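You operate a simulated robot arm through the tools that you are given. There is no shell and no other tool. Be economical: measure what you need, move in short steps, check, and stop when the job is done.

You are at the controls of a simulated robot arm. One attempt, no reset.

TASK
Push the orange foam cover on the coach microphone and start the base.
Fine: power on, tone knob to LO, level 2.
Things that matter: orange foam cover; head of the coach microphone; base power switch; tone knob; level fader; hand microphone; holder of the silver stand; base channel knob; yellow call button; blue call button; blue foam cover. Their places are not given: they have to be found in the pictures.

Only the result counts: the job must be done as asked and must still hold three seconds after the hand-in. Knocking over, shifting, dropping, spilling or breaking anything else fails it. A push-on lid holds only when it is set on centred and level and pressed home; a screw cap is set on level and turned clockwise until tight.

THE ROBOT
A 7-joint arm with a two-finger parallel gripper, fixed in place. Base frame: the origin is at the foot of the arm, x ahead of it, y to its left, z up; the work surface is at about z = 800. Units: mm, rad, N and s.
With the tool pointing down near the work surface it reaches from about 240 to 680 mm from the base axis. Its first joint turns from -1.152 to 1.152 rad. Payload 2.4 kg.
The TCP is the grasp point between the finger pads, 30 mm short of the fingertips. In the tool frame z runs along the fingers and y along their closing line. Largest opening 94 mm; finger width 28, thickness 10; the body of the gripper, 50 by 96 mm, starts 55 mm behind the TCP.
Orientation is that of the tool frame in the base frame, as a unit quaternion [w, x, y, z]. With the fingers straight down and closing along the base's y, the tool's x points along the base's -x, its y along +y and its z along -z.

THE INTERFACE
- The arm moves only by the tool arm_command. Its argument "motion" is a list of rows, each a list of 6 numbers: the shift along the tool's x, y, z in mm, then the turn, a rotation vector about the tool's x, y, z in rad. In form: [[dx, dy, dz, rx, ry, rz], ...]. A call has 1 to 10 rows; each row shifts and turns the commanded pose from where the row before left it, along the tool's axes as they then stand. "jaw" is the opening in per cent of the stroke, from 0 (shut) to 100 (fully open), set as the call begins (left out, the last holds). Each row takes 0.2 s and may step no farther than 50 mm and 0.15 rad from the row before; otherwise, or with a gripper value out of range, the whole call is refused. Where a pose cannot be reached the arm comes as near as it can. A force on the tool above 40 N (or 10 N above the force at the start of the call, whichever is more), or a blocked arm, ends the call early, and 0.2 s more pass. The fingers move at their own pace (about 153 mm/s each) and stop on an object; they squeeze with about 31 N. The grip force told is the motor's: it shows also when the fingers shut on nothing. Time passes only in rows, and 0.2 s behind the last, so rows that do not move let the fingers close. It gives the time, the measured TCP pose, the force on the tool (base axes), the opening and the grip force at its end, in the units of the frame above (readings bear some noise), and new pictures: "show" is both (left out), scene, wrist or none.
- Cameras (640 x 400 px; columns grow to the right, rows downward): "scene" is fixed at [-11, 481.2, 1404.3]; the picture's right is [-0.99, -0.13, 0.00], its down [-0.12, 0.91, -0.40] and it looks along [0.05, -0.40, -0.91] (base axes); focal length 214 px, centre (320, 200). "wrist" rides on the gripper at [-37, 0, -58] in the tool frame; the picture's right is [0.00, -1.00, 0.00], its down [0.97, 0.00, -0.24] and it looks along [0.24, 0.00, 0.97] (tool axes); focal length 218 px, centre (320, 200).
- point_at(camera, pixels): there is no depth. For up to 12 entries [column, row, z] of the newest picture of that camera ("zoom" is the newest enlarged one), the place [x, y] in the base frame at which the ray of that pixel passes the height z, good to about 2 mm. It takes no simulated time.
- close_up(camera, box): a new picture of the part [left, top, right, bottom] of that camera's present view, enlarged. It takes no simulated time.
- finish_job(): hands the job in; it is judged then, once.

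Keep the steps short. Do not move on a guess: measure, check each grasp and each placing, and mend mistakes. In all there are 80 turns and 120 pictures (those below and enlarged ones count). Leave the gripper open and the arm clear of the work at the hand-in unless told otherwise, and finish with a single line.

The tools are called after ">>>" as a command line: name --pt "numbers of a row" for each row, then --argument value for the rest, lists and objects as JSON in quotes. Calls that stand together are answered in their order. arm_command: Moves the arm, as the interface text tells. Its arguments: {"type":"object","properties":{"motion":{"type":"array"},"jaw":{"type":"number"},"show":{"type":"string","enum":["both","scene","wrist","none"]}},"required":["motion"]} The other tools are called the same way: point_at (camera, pixels) gives the place at which the rays of pixels pass given heights; close_up (camera, box) takes an enlarged picture of a part of a camera's view; finish_job () hands the job in.

At the start:

```text
time_s: 0.0
tcp_pos: [410.0, 132.6, 1199.6]
tcp_rot: [0.0, 0.0, 1.0, 0.0]
contact_force: [0.5, -1.0, -0.6]
width: 94.1
gripper_force: 0.1
```

scene: 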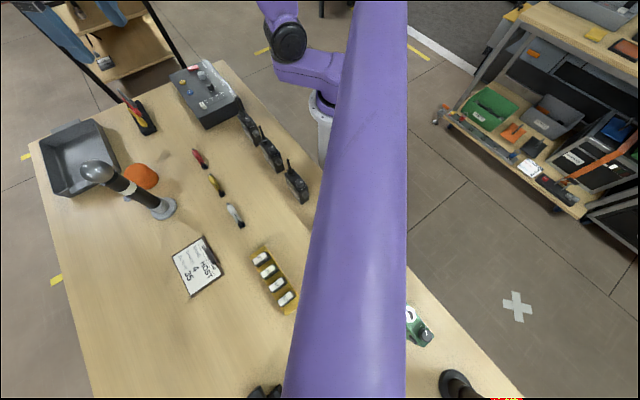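
wrist: 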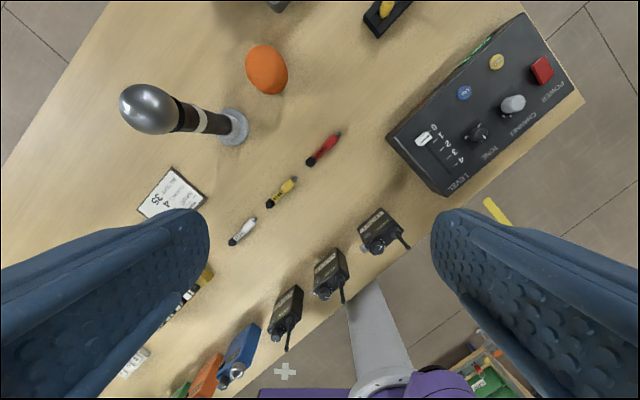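

I see the microphone on its stand, the orange foam beside it, and the base unit. I'll enlarge these areas.

>>> close_up --camera "wrist" --box '[380, 0, 600, 200]'

>>> close_up --camera "wrist" --box '[90, 0, 350, 220]'

>>> close_up --camera "scene" --box '[30, 50, 270, 240]'

```text
2.00 times, centred on (490, 100) of wrist
```

zoom: 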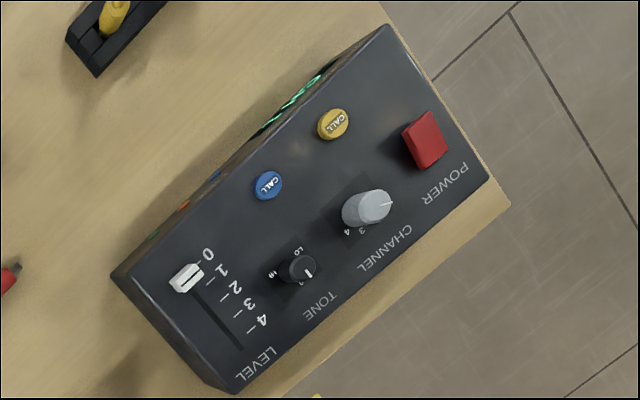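

```text
1.82 times, centred on (220, 110) of wrist
```

zoom: 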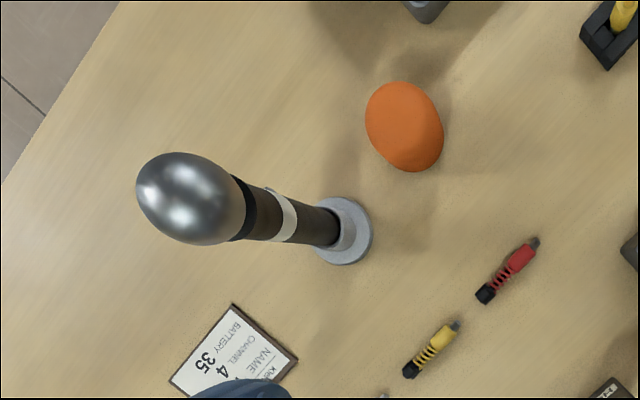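

```text
2.11 times, centred on (150, 145) of scene
```

zoom: 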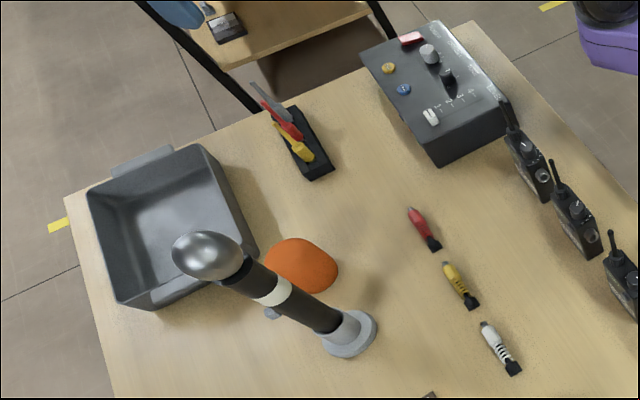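

Next I'll measure positions at several heights: the base controls, the mic and the foam.

>>> point_at --camera "wrist" --pixels '[[235, 127, 805], [150, 110, 1000], [150, 110, 1050], [267, 70, 800], [267, 70, 830], [267, 70, 860], [425, 140, 870], [479, 131, 870], [513, 103, 870], [542, 70, 870], [464, 93, 870], [497, 62, 870]]'

>>> point_at --camera "scene" --pixels '[[162, 208, 805], [95, 173, 1000], [95, 173, 1050], [142, 177, 800], [142, 177, 830], [142, 177, 860], [192, 94, 870], [185, 70, 870], [181, 82, 870], [98, 169, 1100], [265, 390, 800], [460, 385, 800]]'

```text
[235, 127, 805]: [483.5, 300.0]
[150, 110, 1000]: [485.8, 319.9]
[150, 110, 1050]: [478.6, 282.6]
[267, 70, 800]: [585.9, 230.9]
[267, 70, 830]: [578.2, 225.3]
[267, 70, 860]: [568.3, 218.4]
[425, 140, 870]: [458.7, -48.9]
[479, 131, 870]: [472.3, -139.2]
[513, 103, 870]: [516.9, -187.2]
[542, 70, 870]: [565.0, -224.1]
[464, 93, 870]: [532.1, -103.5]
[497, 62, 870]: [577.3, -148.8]
```

```text
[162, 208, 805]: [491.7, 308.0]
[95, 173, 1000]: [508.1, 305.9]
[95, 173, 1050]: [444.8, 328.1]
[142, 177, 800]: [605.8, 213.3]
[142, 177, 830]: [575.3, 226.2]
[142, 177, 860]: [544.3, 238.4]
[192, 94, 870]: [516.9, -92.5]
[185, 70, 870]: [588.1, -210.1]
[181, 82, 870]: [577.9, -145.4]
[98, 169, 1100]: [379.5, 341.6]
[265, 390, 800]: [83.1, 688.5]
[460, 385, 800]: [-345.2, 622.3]
```

Foam is near (576, 225, 830), the mic axis near (487, 304) with its head near z 1010, and the base top near z 870. I'll move high toward the foam to look closely.

>>> arm_command --pt "-45 10 10 0 0 0" --pt "-45 20 10 0 0 0" --pt "-45 20 10 0 0 0" --pt "-45 20 20 0 0 0" --pt "-10 20 20 0 0 0" --pt "0 0 0 0 0 0"

```text
refused: row 2 steps farther than a row can; nothing moved
```

>>> arm_command --pt "-42 15 10 0 0 0" --pt "-42 15 10 0 0 0" --pt "-42 20 10 0 0 0" --pt "-42 20 15 0 0 0" --pt "-22 20 20 0 0 0" --pt "0 0 5 0 0 0"

```text
time_s: 1.4
tcp_pos: [598.8, 221.8, 1129.1]
tcp_rot: [0.0, 0.0, 1.0, -0.001]
contact_force: [0.3, -1.0, 0.3]
width: 94.1
gripper_force: 0.1
```

scene: 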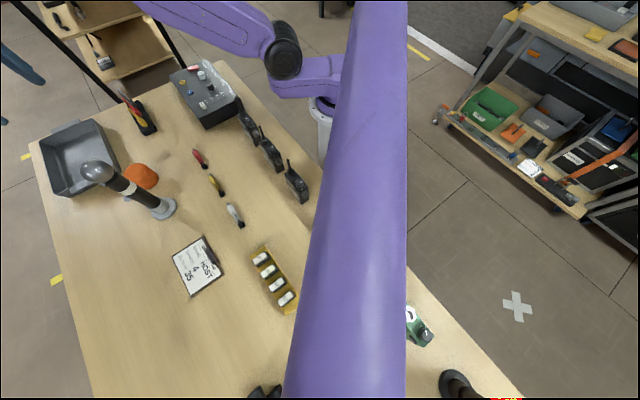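
wrist: 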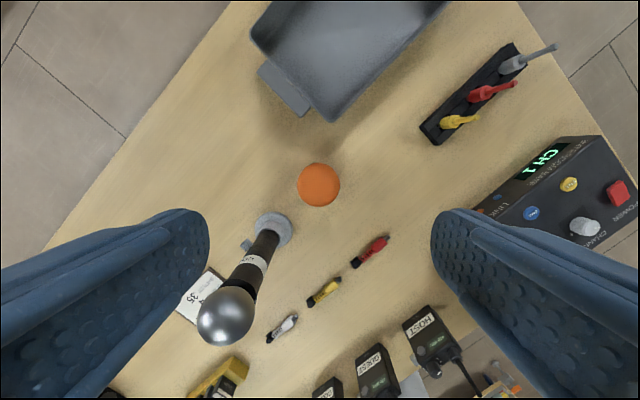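

>>> close_up --camera "wrist" --box '[180, 150, 360, 350]'

>>> point_at --camera "wrist" --pixels '[[319, 185, 830], [319, 185, 850], [298, 185, 830], [341, 185, 830], [319, 163, 830], [319, 207, 830], [272, 228, 808], [225, 315, 1000], [225, 315, 1020], [225, 315, 1040], [198, 315, 1010], [254, 315, 1010]]'

```text
2.00 times, centred on (270, 250) of wrist
```

zoom: 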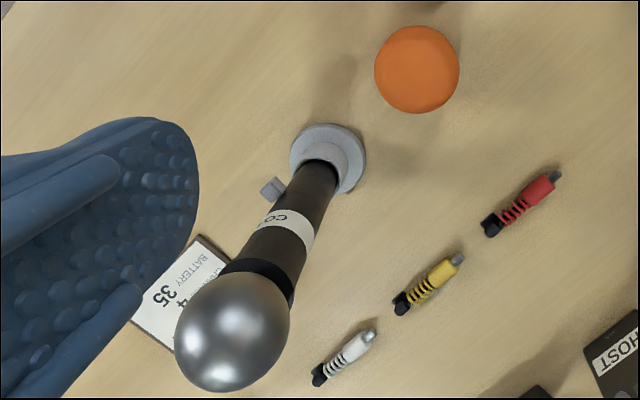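

```text
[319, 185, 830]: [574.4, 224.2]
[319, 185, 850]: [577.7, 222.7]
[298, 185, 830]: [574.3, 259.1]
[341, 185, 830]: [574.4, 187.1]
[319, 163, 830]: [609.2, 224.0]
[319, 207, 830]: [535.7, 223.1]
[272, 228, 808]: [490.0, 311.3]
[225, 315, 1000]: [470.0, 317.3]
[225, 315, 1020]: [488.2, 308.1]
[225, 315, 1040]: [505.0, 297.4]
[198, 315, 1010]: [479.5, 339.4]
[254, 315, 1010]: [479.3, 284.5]
```

The mic is labelled "CO…" (coach), with the head centre near (486, 310, 1015). The foam stands on its open end at about (575, 223), roughly 70 mm across. I'll lower over the foam for a closer look.

>>> arm_command --pt "24 2 20 0 0 0" --pt "0 0 45 0 0 0" --pt "0 0 45 0 0 0" --pt "0 0 45 0 0 0" --pt "0 0 24 0 0 0" --pt "0 0 0 0 0 0" --jaw 100

```text
time_s: 2.8
tcp_pos: [578.3, 220.4, 954.0]
tcp_rot: [0.0, 0.001, 1.0, 0.0]
contact_force: [0.4, -0.5, 0.4]
width: 93.9
gripper_force: 0.1
```

scene: 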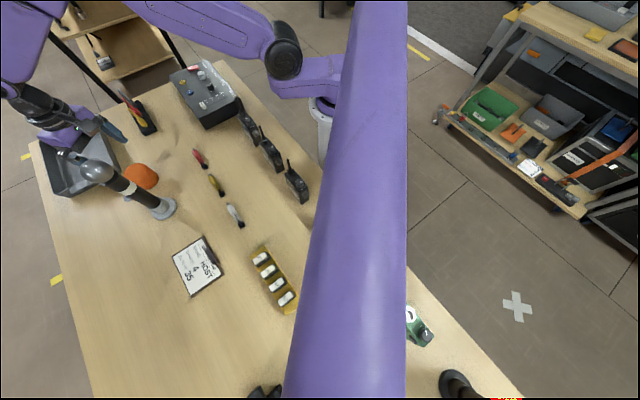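
wrist: 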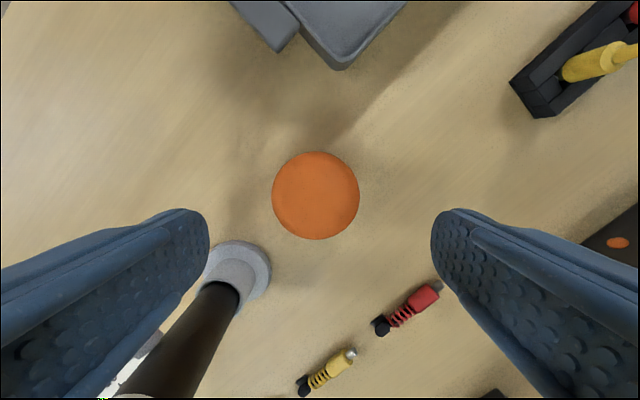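

>>> point_at --camera "wrist" --pixels '[[315, 196, 800], [315, 196, 830], [315, 196, 860], [271, 196, 835], [359, 196, 835], [315, 152, 835], [315, 240, 835], [242, 268, 805]]'

>>> close_up --camera "wrist" --box '[200, 130, 440, 300]'

>>> close_up --camera "scene" --box '[70, 130, 190, 230]'

```text
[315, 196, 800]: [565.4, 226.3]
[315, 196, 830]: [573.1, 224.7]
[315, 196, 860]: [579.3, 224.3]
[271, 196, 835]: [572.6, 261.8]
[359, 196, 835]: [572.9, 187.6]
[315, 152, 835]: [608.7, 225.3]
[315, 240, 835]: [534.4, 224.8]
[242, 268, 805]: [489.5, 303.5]
```

```text
2.35 times, centred on (320, 215) of wrist
```

zoom: 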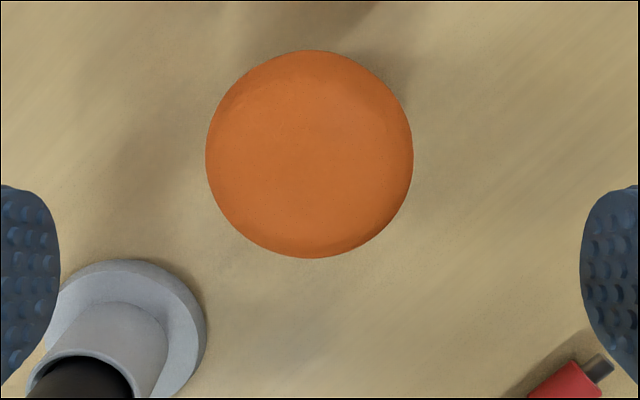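

```text
4.00 times, centred on (130, 180) of scene
```

zoom: 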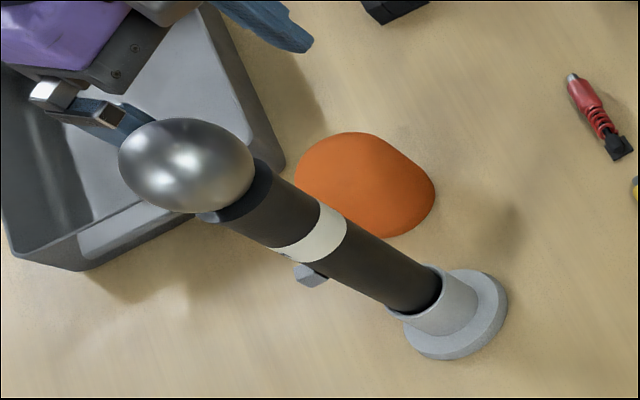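

Foam axis is about (573.5, 224.5), diameter about 71, opening down. The measured pose differs from the command by a few mm, so I'll wait a moment and read it again.

>>> arm_command --pt "0 0 0 0 0 0" --pt "0 0 0 0 0 0" --pt "0 0 0 0 0 0" --show "none"

```text
time_s: 3.6
tcp_pos: [577.3, 221.4, 953.1]
tcp_rot: [0.0, -0.001, 1.0, 0.0]
contact_force: [0.5, 0.6, -0.1]
width: 93.9
gripper_force: 0.1
```

I'll correct by (-4, +3) and descend to about TCP z 843 around the foam.

>>> arm_command --pt "4 3 0 0 0 0" --pt "0 0 35 0 0 0" --pt "0 0 35 0 0 0" --pt "0 0 30 0 0 0" --pt "0 0 10 0 0 0" --pt "0 0 0 0 0 0"

```text
time_s: 5.0
tcp_pos: [571.5, 225.7, 841.7]
tcp_rot: [0.001, 0.0, 1.0, -0.001]
contact_force: [-0.4, -0.3, -0.5]
width: 93.9
gripper_force: 0.1
```

scene: 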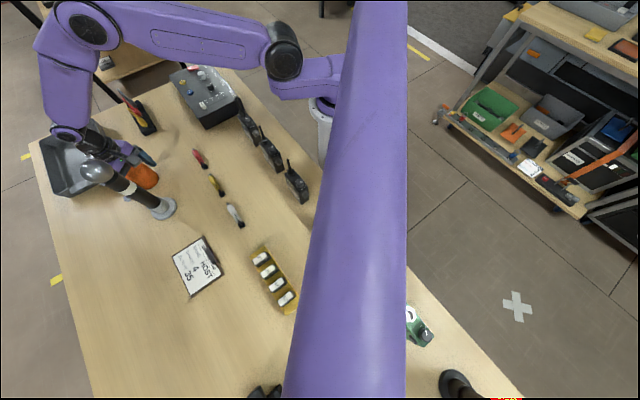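
wrist: 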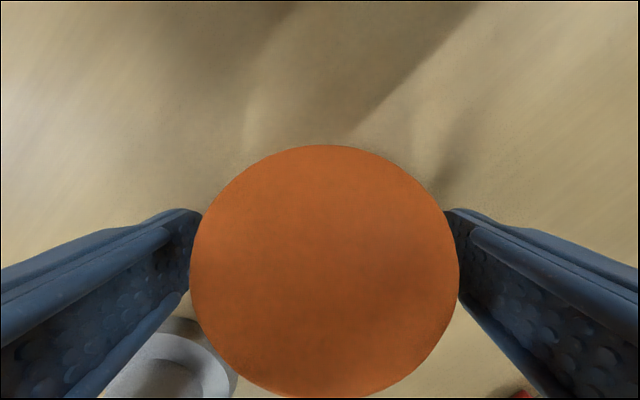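

The foam is centred between the pads (column 325, row ~270). I'll close on it.

>>> arm_command --pt "0 0 0 0 0 0" --pt "0 0 0 0 0 0" --pt "0 0 0 0 0 0" --pt "0 0 0 0 0 0" --jaw 0 --show "wrist"

```text
time_s: 6.0
tcp_pos: [571.1, 226.0, 842.6]
tcp_rot: [0.0, 0.0, 1.0, -0.001]
contact_force: [-0.3, 0.5, 0.5]
width: 66.0
gripper_force: 30.8
```

wrist: 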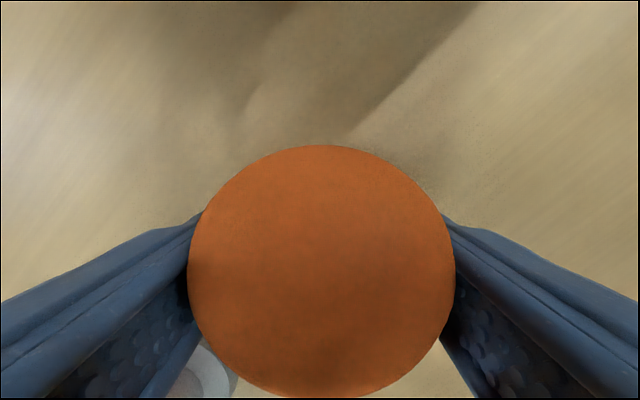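

Gripped at 66 mm. I'll lift straight up to about z 1130.

>>> arm_command --pt "0 0 -20 0 0 0" --pt "0 0 -45 0 0 0" --pt "0 0 -45 0 0 0" --pt "0 0 -45 0 0 0" --pt "0 0 -45 0 0 0" --pt "0 0 -45 0 0 0" --pt "0 0 -45 0 0 0" --pt "0 0 0 0 0 0" --pt "0 0 0 0 0 0"

```text
time_s: 8.0
tcp_pos: [573.4, 225.4, 1130.8]
tcp_rot: [0.0, 0.001, 1.0, 0.0]
contact_force: [-0.6, -0.3, -0.1]
width: 65.7
gripper_force: 31.1
```

scene: 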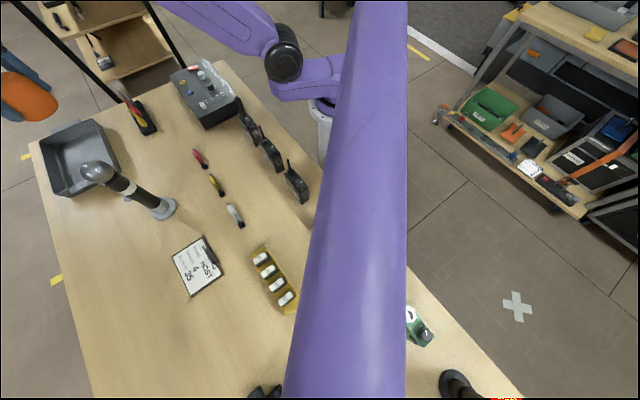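
wrist: 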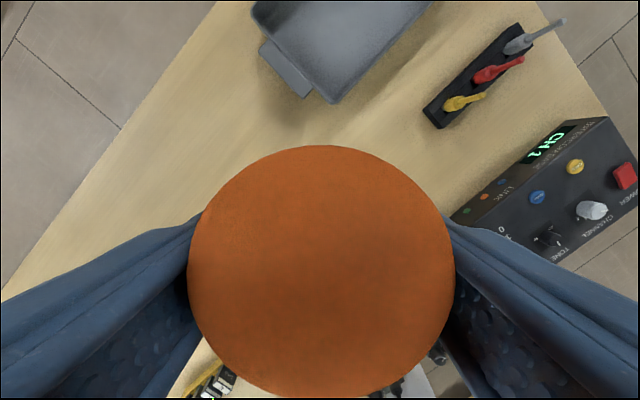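

Foam is held. I'll enlarge the now-unblocked mic in the scene camera to measure the head accurately.

>>> close_up --camera "scene" --box '[70, 150, 190, 225]'

```text
5.33 times, centred on (130, 188) of scene
```

zoom: 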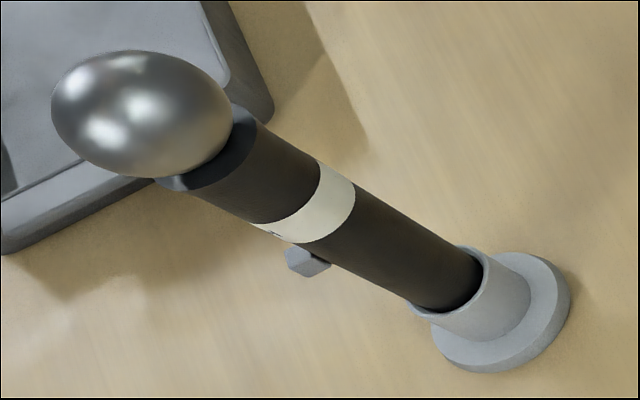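

>>> point_at --camera "zoom" --pixels '[[503, 313, 805], [447, 281, 840], [447, 281, 850], [142, 114, 1000], [142, 114, 1010], [142, 114, 1020], [142, 114, 1030], [320, 222, 900], [320, 222, 920], [225, 160, 970]]'

```text
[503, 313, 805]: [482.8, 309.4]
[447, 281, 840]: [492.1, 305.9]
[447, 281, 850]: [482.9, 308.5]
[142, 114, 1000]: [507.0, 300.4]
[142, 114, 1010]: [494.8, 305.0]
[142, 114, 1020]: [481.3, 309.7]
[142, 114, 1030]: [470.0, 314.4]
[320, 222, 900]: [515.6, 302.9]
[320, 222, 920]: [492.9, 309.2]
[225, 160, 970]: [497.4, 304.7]
```

The head is near (484, 309.5, 1017). To refine, I'll move behind the mic (x ≈ 410, y ≈ 310, z ≈ 1150) so the wrist camera sees it ahead of the foam.

>>> arm_command --pt "40 20 -5 0 0 0" --pt "40 20 -5 0 0 0" --pt "40 20 -5 0 0 0" --pt "40 24 -5 0 0 0" --pt "3 0 0 0 0 0" --pt "0 0 0 0 0 0" --pt "0 0 0 0 0 0"

```text
time_s: 9.6
tcp_pos: [410.2, 310.5, 1150.6]
tcp_rot: [0.0, 0.001, 1.0, 0.0]
contact_force: [0.3, -0.2, 0.0]
width: 65.8
gripper_force: 30.5
```

scene: 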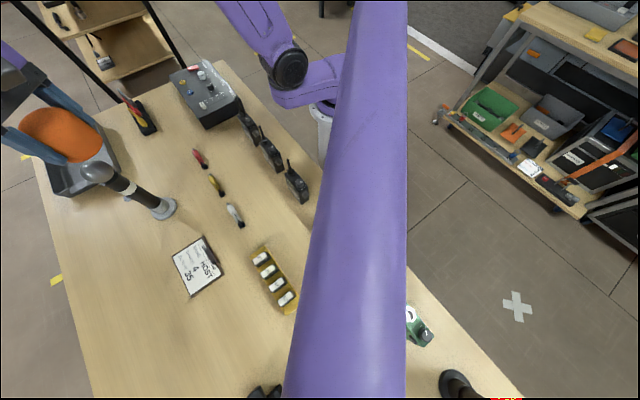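
wrist: 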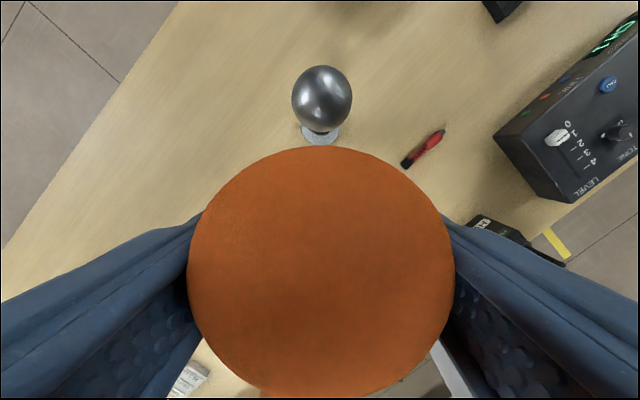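

>>> close_up --camera "wrist" --box '[272, 50, 372, 150]'

>>> point_at --camera "wrist" --pixels '[[322, 98, 1010], [322, 98, 1017], [322, 98, 1025], [322, 130, 805], [292, 98, 1017], [352, 98, 1017]]'

```text
4.00 times, centred on (322, 100) of wrist
```

zoom: 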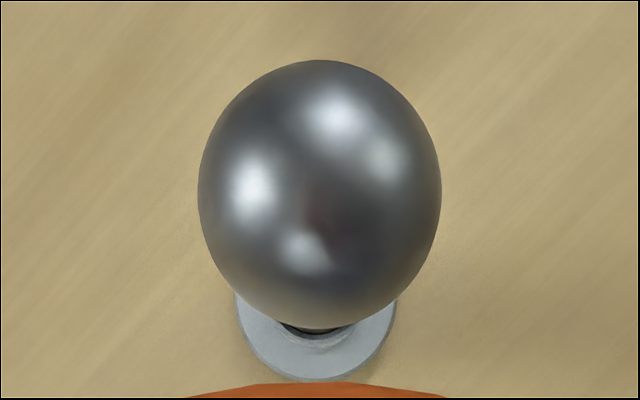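

```text
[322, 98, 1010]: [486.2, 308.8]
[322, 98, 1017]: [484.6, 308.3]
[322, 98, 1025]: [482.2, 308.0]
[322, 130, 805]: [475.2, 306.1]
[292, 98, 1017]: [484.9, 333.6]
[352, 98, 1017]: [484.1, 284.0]
```

Head axis works out at (484, 308.7), vertical. From the silhouette edges, the foam axis sits about 4 mm ahead (+x) of the TCP, so the TCP target is (480, 308.7). I'll move over it and stop with the foam just above the head.

>>> arm_command --pt "-35 -1 0 0 0 0" --pt "-35 -1 0 0 0 0" --pt "0 0 25 0 0 0" --pt "0 0 25 0 0 0" --pt "0 0 0 0 0 0" --pt "0 0 0 0 0 0"

>>> close_up --camera "scene" --box '[30, 110, 190, 230]'

```text
time_s: 11.0
tcp_pos: [478.4, 309.5, 1100.4]
tcp_rot: [0.0, 0.0, 1.0, -0.001]
contact_force: [-0.5, 0.2, 0.0]
width: 65.8
gripper_force: 31.0
```

scene: 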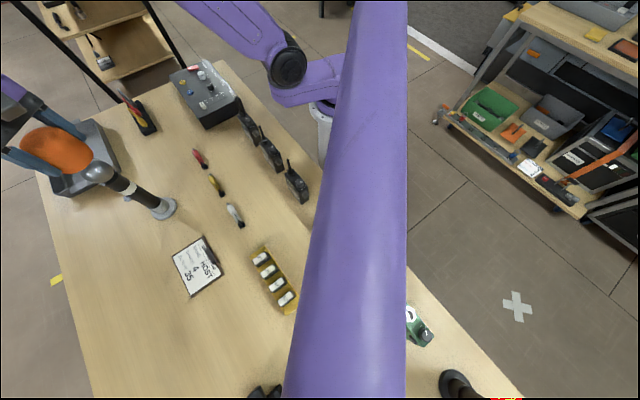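
wrist: 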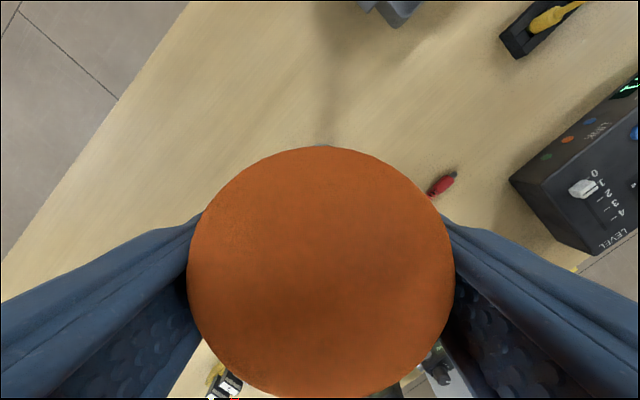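

```text
3.33 times, centred on (110, 170) of scene
```

zoom: 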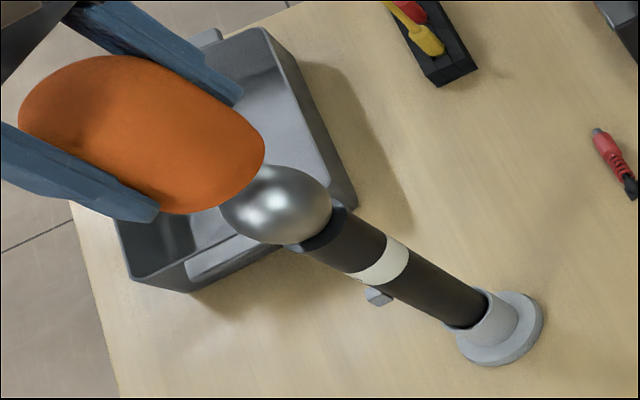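

Foam and head line up in the scene view. I'll apply a small correction (+1.6, -0.8) and lower slowly, watching the force.

>>> arm_command --pt "-1.6 -0.8 0 0 0 0" --pt "0 0 8 0 0 0" --pt "0 0 8 0 0 0" --pt "0 0 6 0 0 0" --pt "0 0 6 0 0 0" --pt "0 0 0 0 0 0" --show "scene"

>>> close_up --camera "scene" --box '[30, 110, 190, 230]'

```text
time_s: 12.4
tcp_pos: [481.7, 307.3, 1073.7]
tcp_rot: [0.001, -0.001, 1.0, 0.0]
contact_force: [-0.5, 0.1, -0.8]
width: 65.3
gripper_force: 31.3
```

scene: 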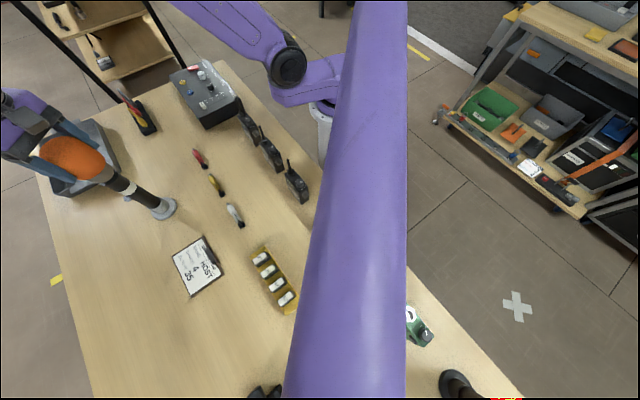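

```text
3.33 times, centred on (110, 170) of scene
```

zoom: 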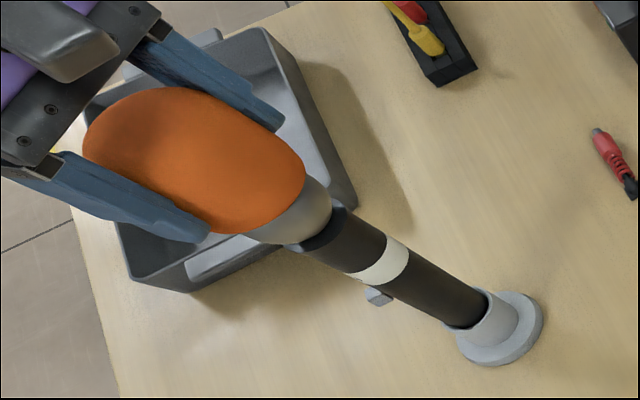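

The foam is sliding over the head without force. I'll continue down in small steps.

>>> arm_command --pt "0 0 5 0 0 0" --pt "0 0 5 0 0 0" --pt "0 0 5 0 0 0" --pt "0 0 4 0 0 0" --pt "0 0 0 0 0 0" --show "scene"

>>> close_up --camera "scene" --box '[30, 110, 190, 230]'

```text
time_s: 13.6
tcp_pos: [480.5, 308.2, 1054.9]
tcp_rot: [-0.001, 0.0, 1.0, 0.0]
contact_force: [0.0, 0.5, -0.4]
width: 64.9
gripper_force: 31.4
```

scene: 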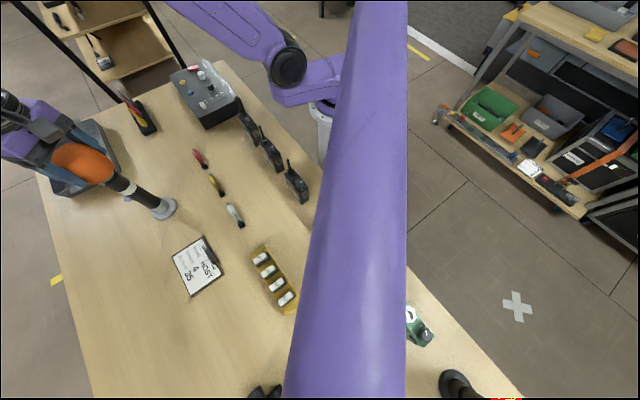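

```text
3.33 times, centred on (110, 170) of scene
```

zoom: 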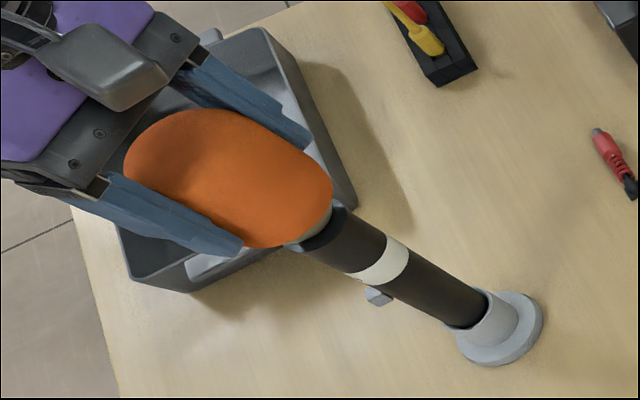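

>>> arm_command --pt "0 0 4 0 0 0" --pt "0 0 4 0 0 0" --pt "0 0 4 0 0 0" --pt "0 0 0 0 0 0" --show "scene"

>>> close_up --camera "scene" --box '[30, 110, 190, 230]'

```text
time_s: 14.6
tcp_pos: [480.5, 308.0, 1042.2]
tcp_rot: [0.0, 0.0, 1.0, 0.0]
contact_force: [0.9, 0.6, 0.0]
width: 65.0
gripper_force: 31.3
```

scene: 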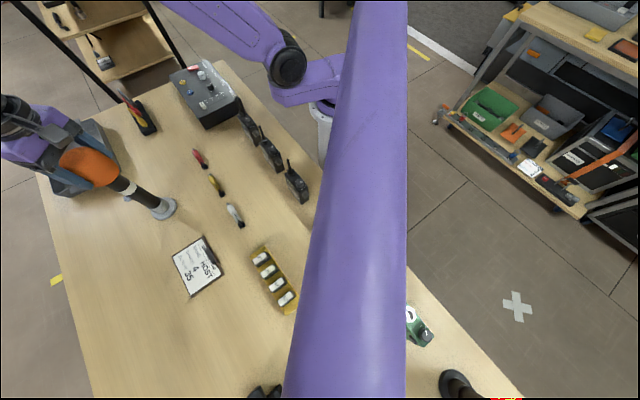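

```text
3.33 times, centred on (110, 170) of scene
```

zoom: 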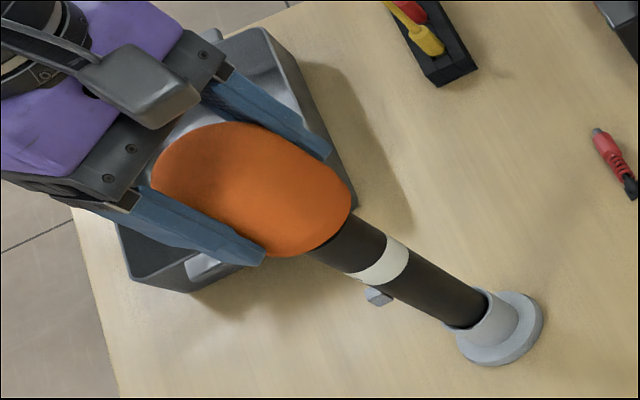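

No force yet. Going on with 3 mm steps until it bears.

>>> arm_command --pt "0 0 3 0 0 0" --pt "0 0 3 0 0 0" --pt "0 0 0 0 0 0" --show "none"

```text
time_s: 15.4
tcp_pos: [480.7, 308.6, 1036.5]
tcp_rot: [0.001, 0.0, 1.0, 0.0]
contact_force: [0.3, -0.4, -0.6]
width: 65.4
gripper_force: 31.1
```

>>> arm_command --pt "0 0 3 0 0 0" --pt "0 0 3 0 0 0" --pt "0 0 0 0 0 0" --show "none"

```text
time_s: 16.2
tcp_pos: [480.3, 309.9, 1030.6]
tcp_rot: [0.0, -0.001, 1.0, 0.0]
contact_force: [-0.2, -0.5, -3.5]
width: 65.0
gripper_force: 31.0
```

A force is starting (-3.5 N in z). I'll look before continuing.

>>> close_up --camera "scene" --box '[30, 110, 190, 230]'

>>> arm_command --pt "0 0 2 0 0 0" --pt "0 0 0 0 0 0" --show "wrist"

```text
3.33 times, centred on (110, 170) of scene
```

zoom: 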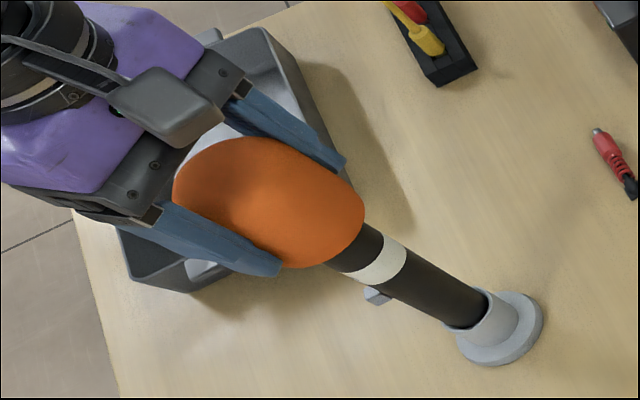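

```text
time_s: 16.8
tcp_pos: [481.7, 308.7, 1028.7]
tcp_rot: [0.0, 0.0, 1.0, 0.0]
contact_force: [0.5, 0.4, 0.1]
width: 64.9
gripper_force: 31.3
```

wrist: 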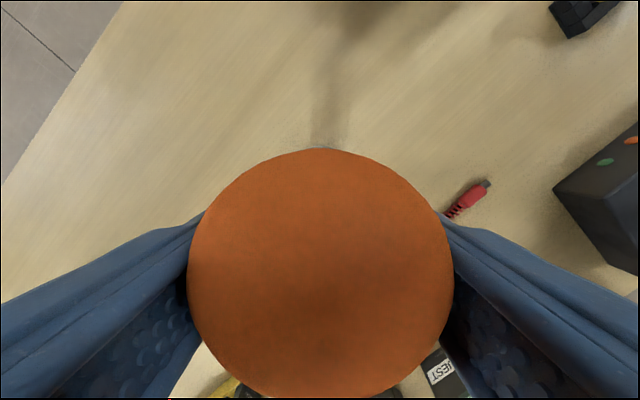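

>>> arm_command --pt "0 0 2 0 0 0" --pt "0 0 2 0 0 0" --pt "0 0 0 0 0 0" --show "none"

```text
time_s: 17.6
tcp_pos: [481.0, 310.1, 1025.5]
tcp_rot: [0.002, 0.0, 1.0, 0.001]
contact_force: [0.3, -0.8, 12.9]
width: 65.1
gripper_force: 30.9
```

Now 12.9 N upward, so it's bottoming. I'll press more.

>>> arm_command --pt "0 0 1.5 0 0 0" --pt "0 0 1.5 0 0 0" --pt "0 0 0 0 0 0" --show "none"

```text
time_s: 18.4
tcp_pos: [482.3, 309.7, 1025.4]
tcp_rot: [0.003, 0.0, 1.0, 0.002]
contact_force: [-0.1, -0.5, 33.0]
width: 65.2
gripper_force: 30.9
```

>>> arm_command --pt "0 0 1.2 0 0 0" --pt "0 0 0 0 0 0" --show "none"

>>> close_up --camera "scene" --box '[30, 110, 190, 230]'

```text
time_s: 19.0
tcp_pos: [482.1, 309.3, 1023.4]
tcp_rot: [0.002, 0.0, 1.0, 0.002]
contact_force: [0.6, 0.8, 31.7]
width: 65.1
gripper_force: 31.2
```

```text
3.33 times, centred on (110, 170) of scene
```

zoom: 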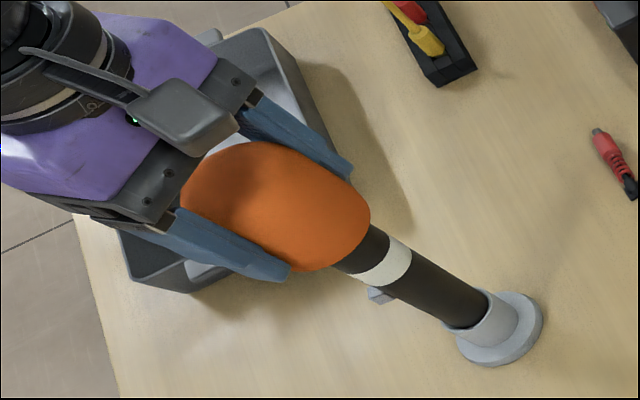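

The grip limit seems to be reached at about 32 N. I'll relieve the load, open, and look at how the cover sits.

>>> arm_command --pt "0 0 -3 0 0 0" --pt "0 0 0 0 0 0" --show "none"

>>> arm_command --pt "0 0 0 0 0 0" --pt "0 0 0 0 0 0" --pt "0 0 0 0 0 0" --jaw 100 --show "wrist"

>>> close_up --camera "scene" --box '[30, 110, 190, 230]'

```text
time_s: 19.6
tcp_pos: [480.4, 308.0, 1023.8]
tcp_rot: [0.0, 0.0, 1.0, 0.0]
contact_force: [0.3, 0.8, 15.3]
width: 65.0
gripper_force: 31.1
```

```text
time_s: 20.4
tcp_pos: [481.4, 307.7, 1022.9]
tcp_rot: [0.0, 0.0, 1.0, 0.0]
contact_force: [-0.1, 0.0, 0.3]
width: 93.9
gripper_force: 0.0
```

wrist: 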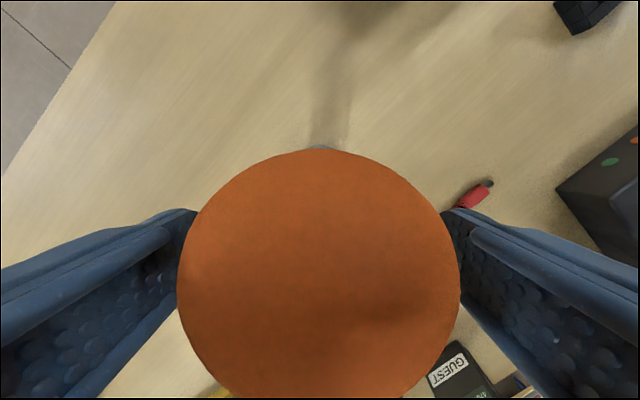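

```text
3.33 times, centred on (110, 170) of scene
```

zoom: 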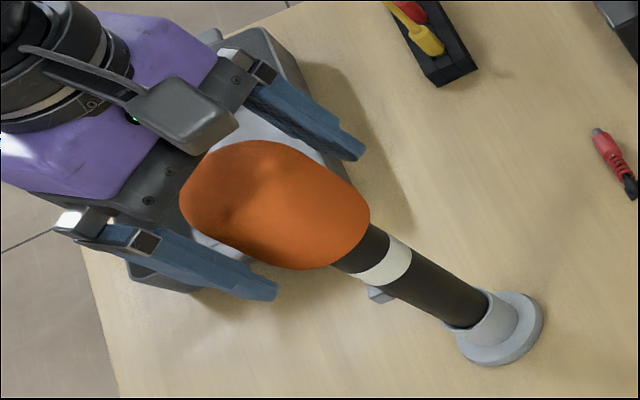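

The cover sits level and centred. To be sure it's home, I'll press its top with the flat palm: centre over it (+3 x) and go down with open fingers straddling.

>>> arm_command --pt "-3 1 0 0 0 0" --pt "0 0 5 0 0 0" --pt "0 0 5 0 0 0" --pt "0 0 3 0 0 0" --pt "0 0 0 0 0 0" --show "wrist"

```text
time_s: 21.6
tcp_pos: [483.6, 308.3, 1009.8]
tcp_rot: [-0.001, 0.001, 1.0, 0.0]
contact_force: [-0.7, -0.4, 0.0]
width: 93.8
gripper_force: 0.0
```

wrist: 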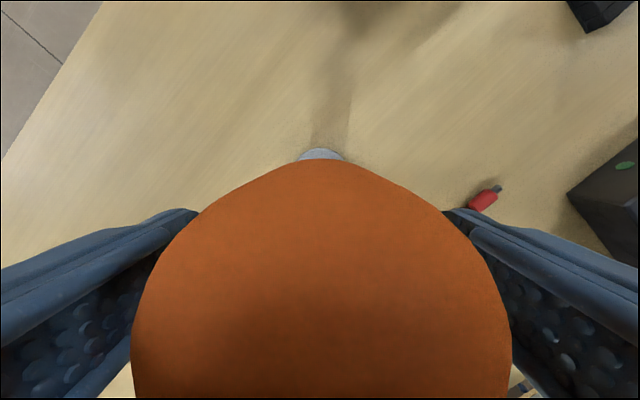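

>>> arm_command --pt "0 0 3 0 0 0" --pt "0 0 3 0 0 0" --pt "0 0 2 0 0 0" --pt "0 0 2 0 0 0" --pt "0 0 0 0 0 0" --show "none"

```text
time_s: 22.8
tcp_pos: [484.0, 309.1, 1001.3]
tcp_rot: [0.0, 0.0, 1.0, -0.001]
contact_force: [0.0, 0.4, 0.5]
width: 94.1
gripper_force: 0.1
```

>>> arm_command --pt "0 0 2 0 0 0" --pt "0 0 2 0 0 0" --pt "0 0 2 0 0 0" --pt "0 0 2 0 0 0" --pt "0 0 0 0 0 0" --show "scene"

>>> close_up --camera "scene" --box '[30, 110, 190, 230]'

```text
time_s: 24.0
tcp_pos: [484.8, 309.7, 993.2]
tcp_rot: [0.001, 0.0, 1.0, 0.001]
contact_force: [-0.4, 0.3, 5.5]
width: 93.9
gripper_force: 0.2
```

scene: 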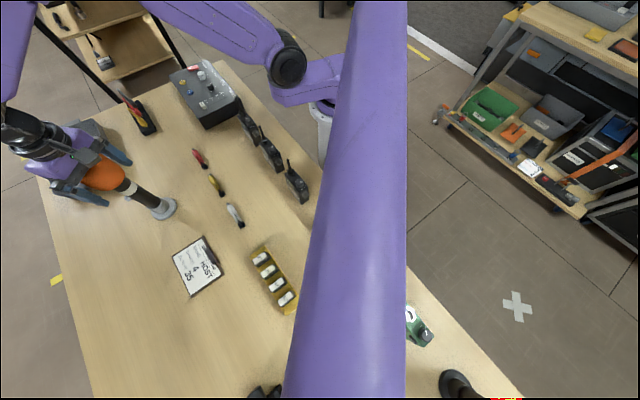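

```text
3.33 times, centred on (110, 170) of scene
```

zoom: 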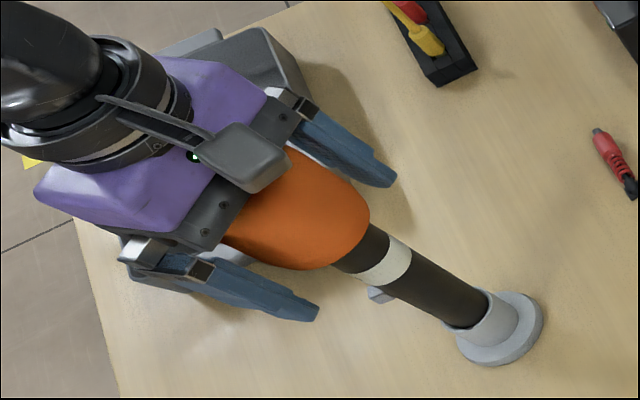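

Palm contact at 5.5 N. I'll press on in 1.5 mm steps toward about 35 N.

>>> arm_command --pt "0 0 1.5 0 0 0" --pt "0 0 1.5 0 0 0" --pt "0 0 0 0 0 0" --show "none"

```text
time_s: 24.8
tcp_pos: [484.1, 308.8, 990.5]
tcp_rot: [0.002, 0.0, 1.0, 0.001]
contact_force: [-0.7, 0.7, 24.8]
width: 93.9
gripper_force: 0.1
```

>>> arm_command --pt "0 0 1.3 0 0 0" --pt "0 0 0 0 0 0" --show "none"

```text
time_s: 25.4
tcp_pos: [485.8, 309.8, 991.4]
tcp_rot: [0.002, 0.001, 1.0, 0.002]
contact_force: [-0.2, -0.2, 35.2]
width: 94.0
gripper_force: 0.1
```

Firm stop at 35 N with no further travel, so it's home. I'll withdraw straight up.

>>> arm_command --pt "0 0 -6 0 0 0" --pt "0 0 -20 0 0 0" --pt "0 0 -40 0 0 0" --pt "0 0 -45 0 0 0" --pt "0 0 -45 0 0 0" --pt "0 0 -20 0 0 0" --pt "40 -20 0 0 0 0" --pt "40 -20 0 0 0 0" --pt "0 0 0 0 0 0"

>>> close_up --camera "scene" --box '[70, 150, 190, 225]'

>>> close_up --camera "wrist" --box '[200, 20, 360, 180]'

```text
time_s: 27.4
tcp_pos: [402.7, 266.0, 1163.5]
tcp_rot: [0.0, -0.001, 1.0, 0.0]
contact_force: [-0.9, 0.0, -0.8]
width: 94.0
gripper_force: 0.2
```

scene: 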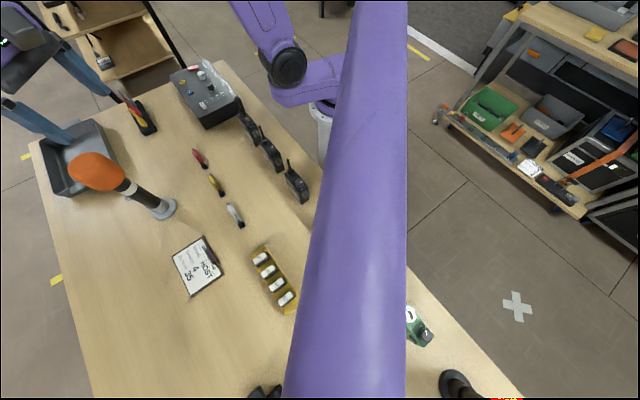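
wrist: 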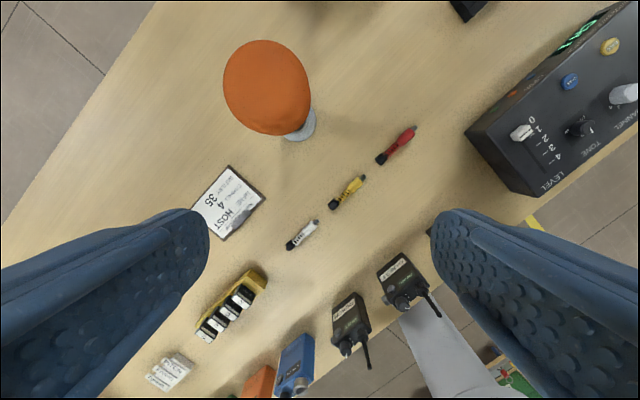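

```text
5.33 times, centred on (130, 188) of scene
```

zoom: 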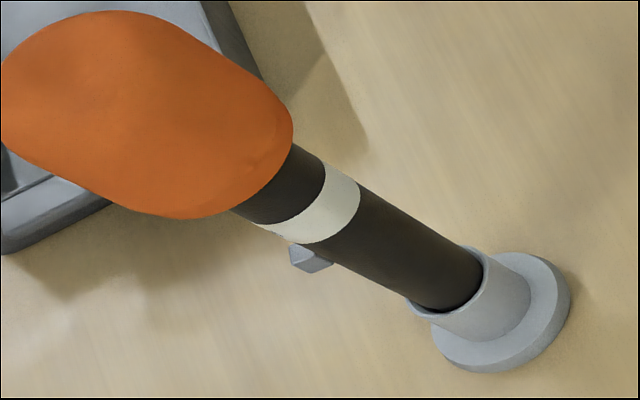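

```text
2.50 times, centred on (280, 100) of wrist
```

zoom: 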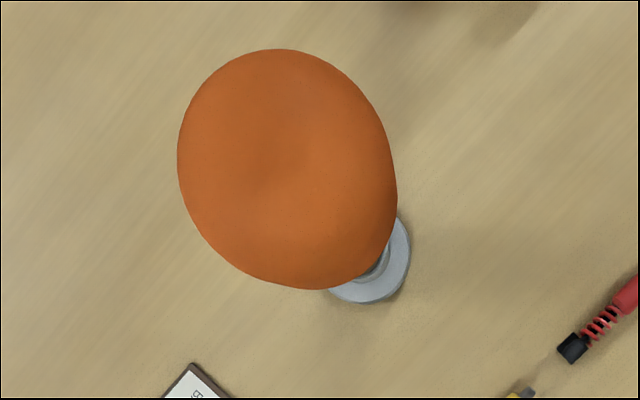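

The cover is seated with the stand unmoved. Now to the base: I'll move the gripper over it for a close view.

>>> arm_command --pt "0 -45 0 0 0 0" --pt "0 -45 0 0 0 0" --pt "0 -45 0 0 0 0" --pt "-15 -45 0 0 0 0" --pt "-15 -45 0 0 0 0" --pt "-15 -45 5 0 0 0" --pt "-15 -45 10 0 0 0" --pt "-15 -45 10 0 0 0" --pt "-15 -36 25 0 0 0" --pt "-18 0 35 0 0 0" --show "none"

>>> arm_command --pt "0 0 0 0 0 0" --pt "0 0 0 0 0 0"

>>> close_up --camera "wrist" --box '[200, 60, 460, 320]'

```text
time_s: 29.6
tcp_pos: [513.3, -129.4, 1078.4]
tcp_rot: [0.001, -0.001, 1.0, 0.0]
contact_force: [-0.4, -0.3, -0.1]
width: 93.9
gripper_force: 0.1
```

```text
time_s: 30.2
tcp_pos: [512.4, -128.2, 1079.8]
tcp_rot: [0.0, 0.0, 1.0, 0.0]
contact_force: [1.0, 0.2, -1.0]
width: 93.9
gripper_force: 0.0
```

scene: 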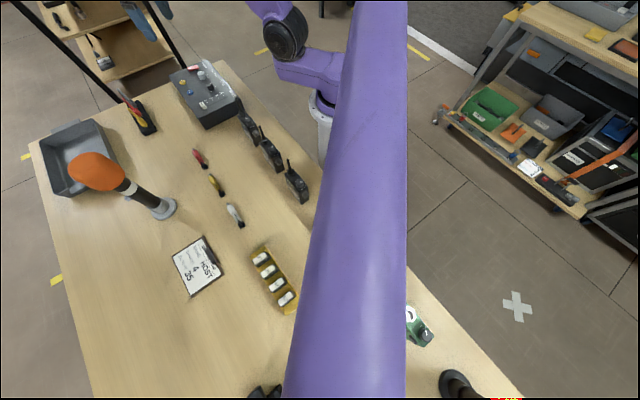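
wrist: 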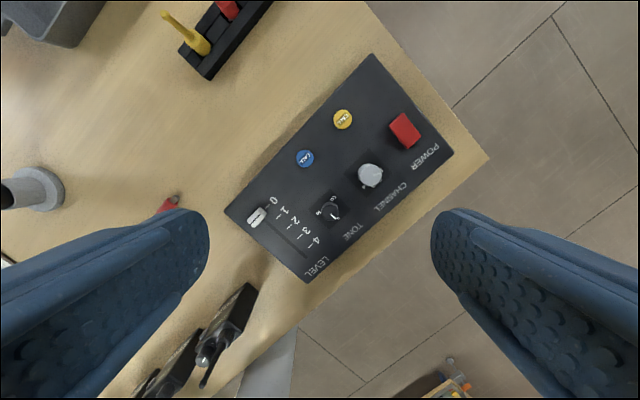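

```text
1.54 times, centred on (330, 190) of wrist
```

zoom: 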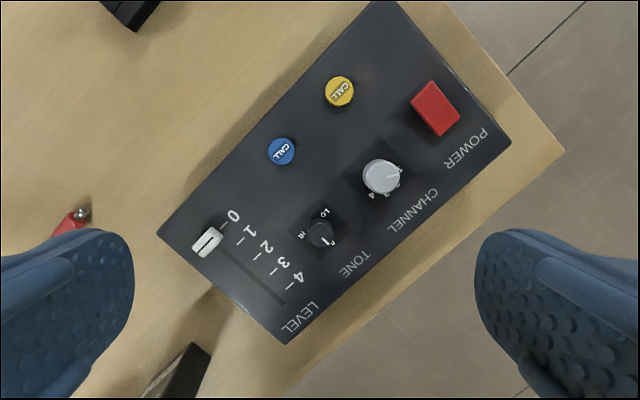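

>>> close_up --camera "wrist" --box '[230, 160, 360, 270]'

>>> point_at --camera "wrist" --pixels '[[258, 217, 875], [275, 199, 870], [283, 208, 870], [292, 219, 870], [304, 230, 870], [314, 239, 870], [330, 210, 880], [404, 130, 875], [370, 175, 885], [374, 54, 868], [453, 152, 868], [306, 282, 868]]'

>>> close_up --camera "wrist" --box '[360, 90, 450, 180]'

>>> close_up --camera "scene" --box '[160, 50, 250, 135]'

```text
3.64 times, centred on (295, 215) of wrist
```

zoom: 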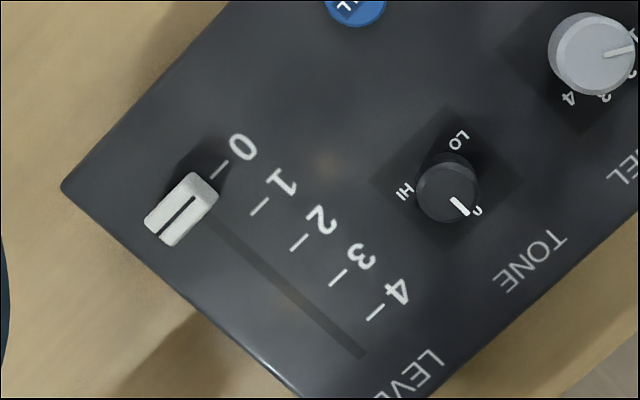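

```text
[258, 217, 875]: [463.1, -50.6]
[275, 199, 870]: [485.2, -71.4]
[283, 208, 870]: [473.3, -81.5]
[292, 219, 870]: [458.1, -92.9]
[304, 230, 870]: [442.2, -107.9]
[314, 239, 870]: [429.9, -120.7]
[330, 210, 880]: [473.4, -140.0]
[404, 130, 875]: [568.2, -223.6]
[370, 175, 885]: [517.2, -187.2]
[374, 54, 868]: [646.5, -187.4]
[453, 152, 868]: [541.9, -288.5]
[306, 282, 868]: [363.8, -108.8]
```

```text
4.44 times, centred on (405, 135) of wrist
```

zoom: 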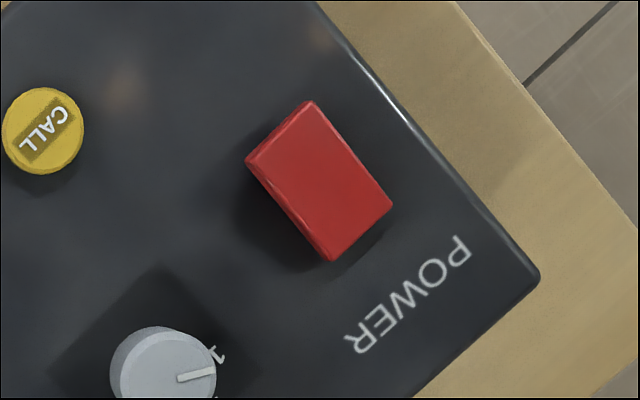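

```text
4.71 times, centred on (205, 92) of scene
```

zoom: 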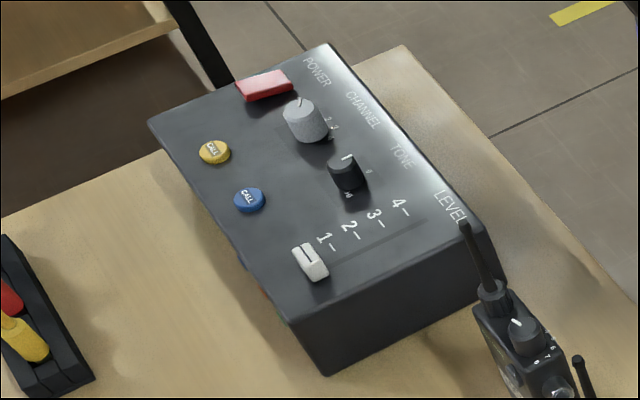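

I'll triangulate the base top height with scene corners and knobs.

>>> point_at --camera "scene" --pixels '[[168.5, 75.4, 860], [168.5, 75.4, 870], [168.5, 75.4, 880], [206.5, 58.7, 860], [206.5, 58.7, 880], [182.6, 81.8, 870], [182.6, 81.8, 880], [204.2, 105.5, 870], [204.2, 105.5, 880], [204.2, 105.5, 890], [210.5, 84, 880], [210.5, 84, 890]]'

>>> point_at --camera "wrist" --pixels '[[374, 54, 860], [374, 54, 880], [453, 152, 860], [453, 152, 880], [343, 119, 870], [343, 119, 880], [258, 217, 870], [258, 217, 880], [258, 217, 890], [331, 209, 880], [331, 209, 890]]'

```text
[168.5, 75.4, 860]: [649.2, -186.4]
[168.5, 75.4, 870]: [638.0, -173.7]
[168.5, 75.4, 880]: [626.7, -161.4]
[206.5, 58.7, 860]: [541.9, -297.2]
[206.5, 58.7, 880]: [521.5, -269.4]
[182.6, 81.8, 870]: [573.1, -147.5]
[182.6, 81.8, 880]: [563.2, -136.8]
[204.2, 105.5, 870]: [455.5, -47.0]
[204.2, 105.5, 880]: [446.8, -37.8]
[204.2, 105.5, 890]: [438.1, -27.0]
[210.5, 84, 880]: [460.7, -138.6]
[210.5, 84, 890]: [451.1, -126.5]
```

```text
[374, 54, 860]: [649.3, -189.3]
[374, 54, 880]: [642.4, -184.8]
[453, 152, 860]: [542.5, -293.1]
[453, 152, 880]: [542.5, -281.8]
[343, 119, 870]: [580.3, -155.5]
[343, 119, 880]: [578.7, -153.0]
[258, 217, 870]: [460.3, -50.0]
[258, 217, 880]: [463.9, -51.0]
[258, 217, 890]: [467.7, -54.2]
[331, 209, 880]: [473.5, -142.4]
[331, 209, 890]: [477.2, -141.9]
```

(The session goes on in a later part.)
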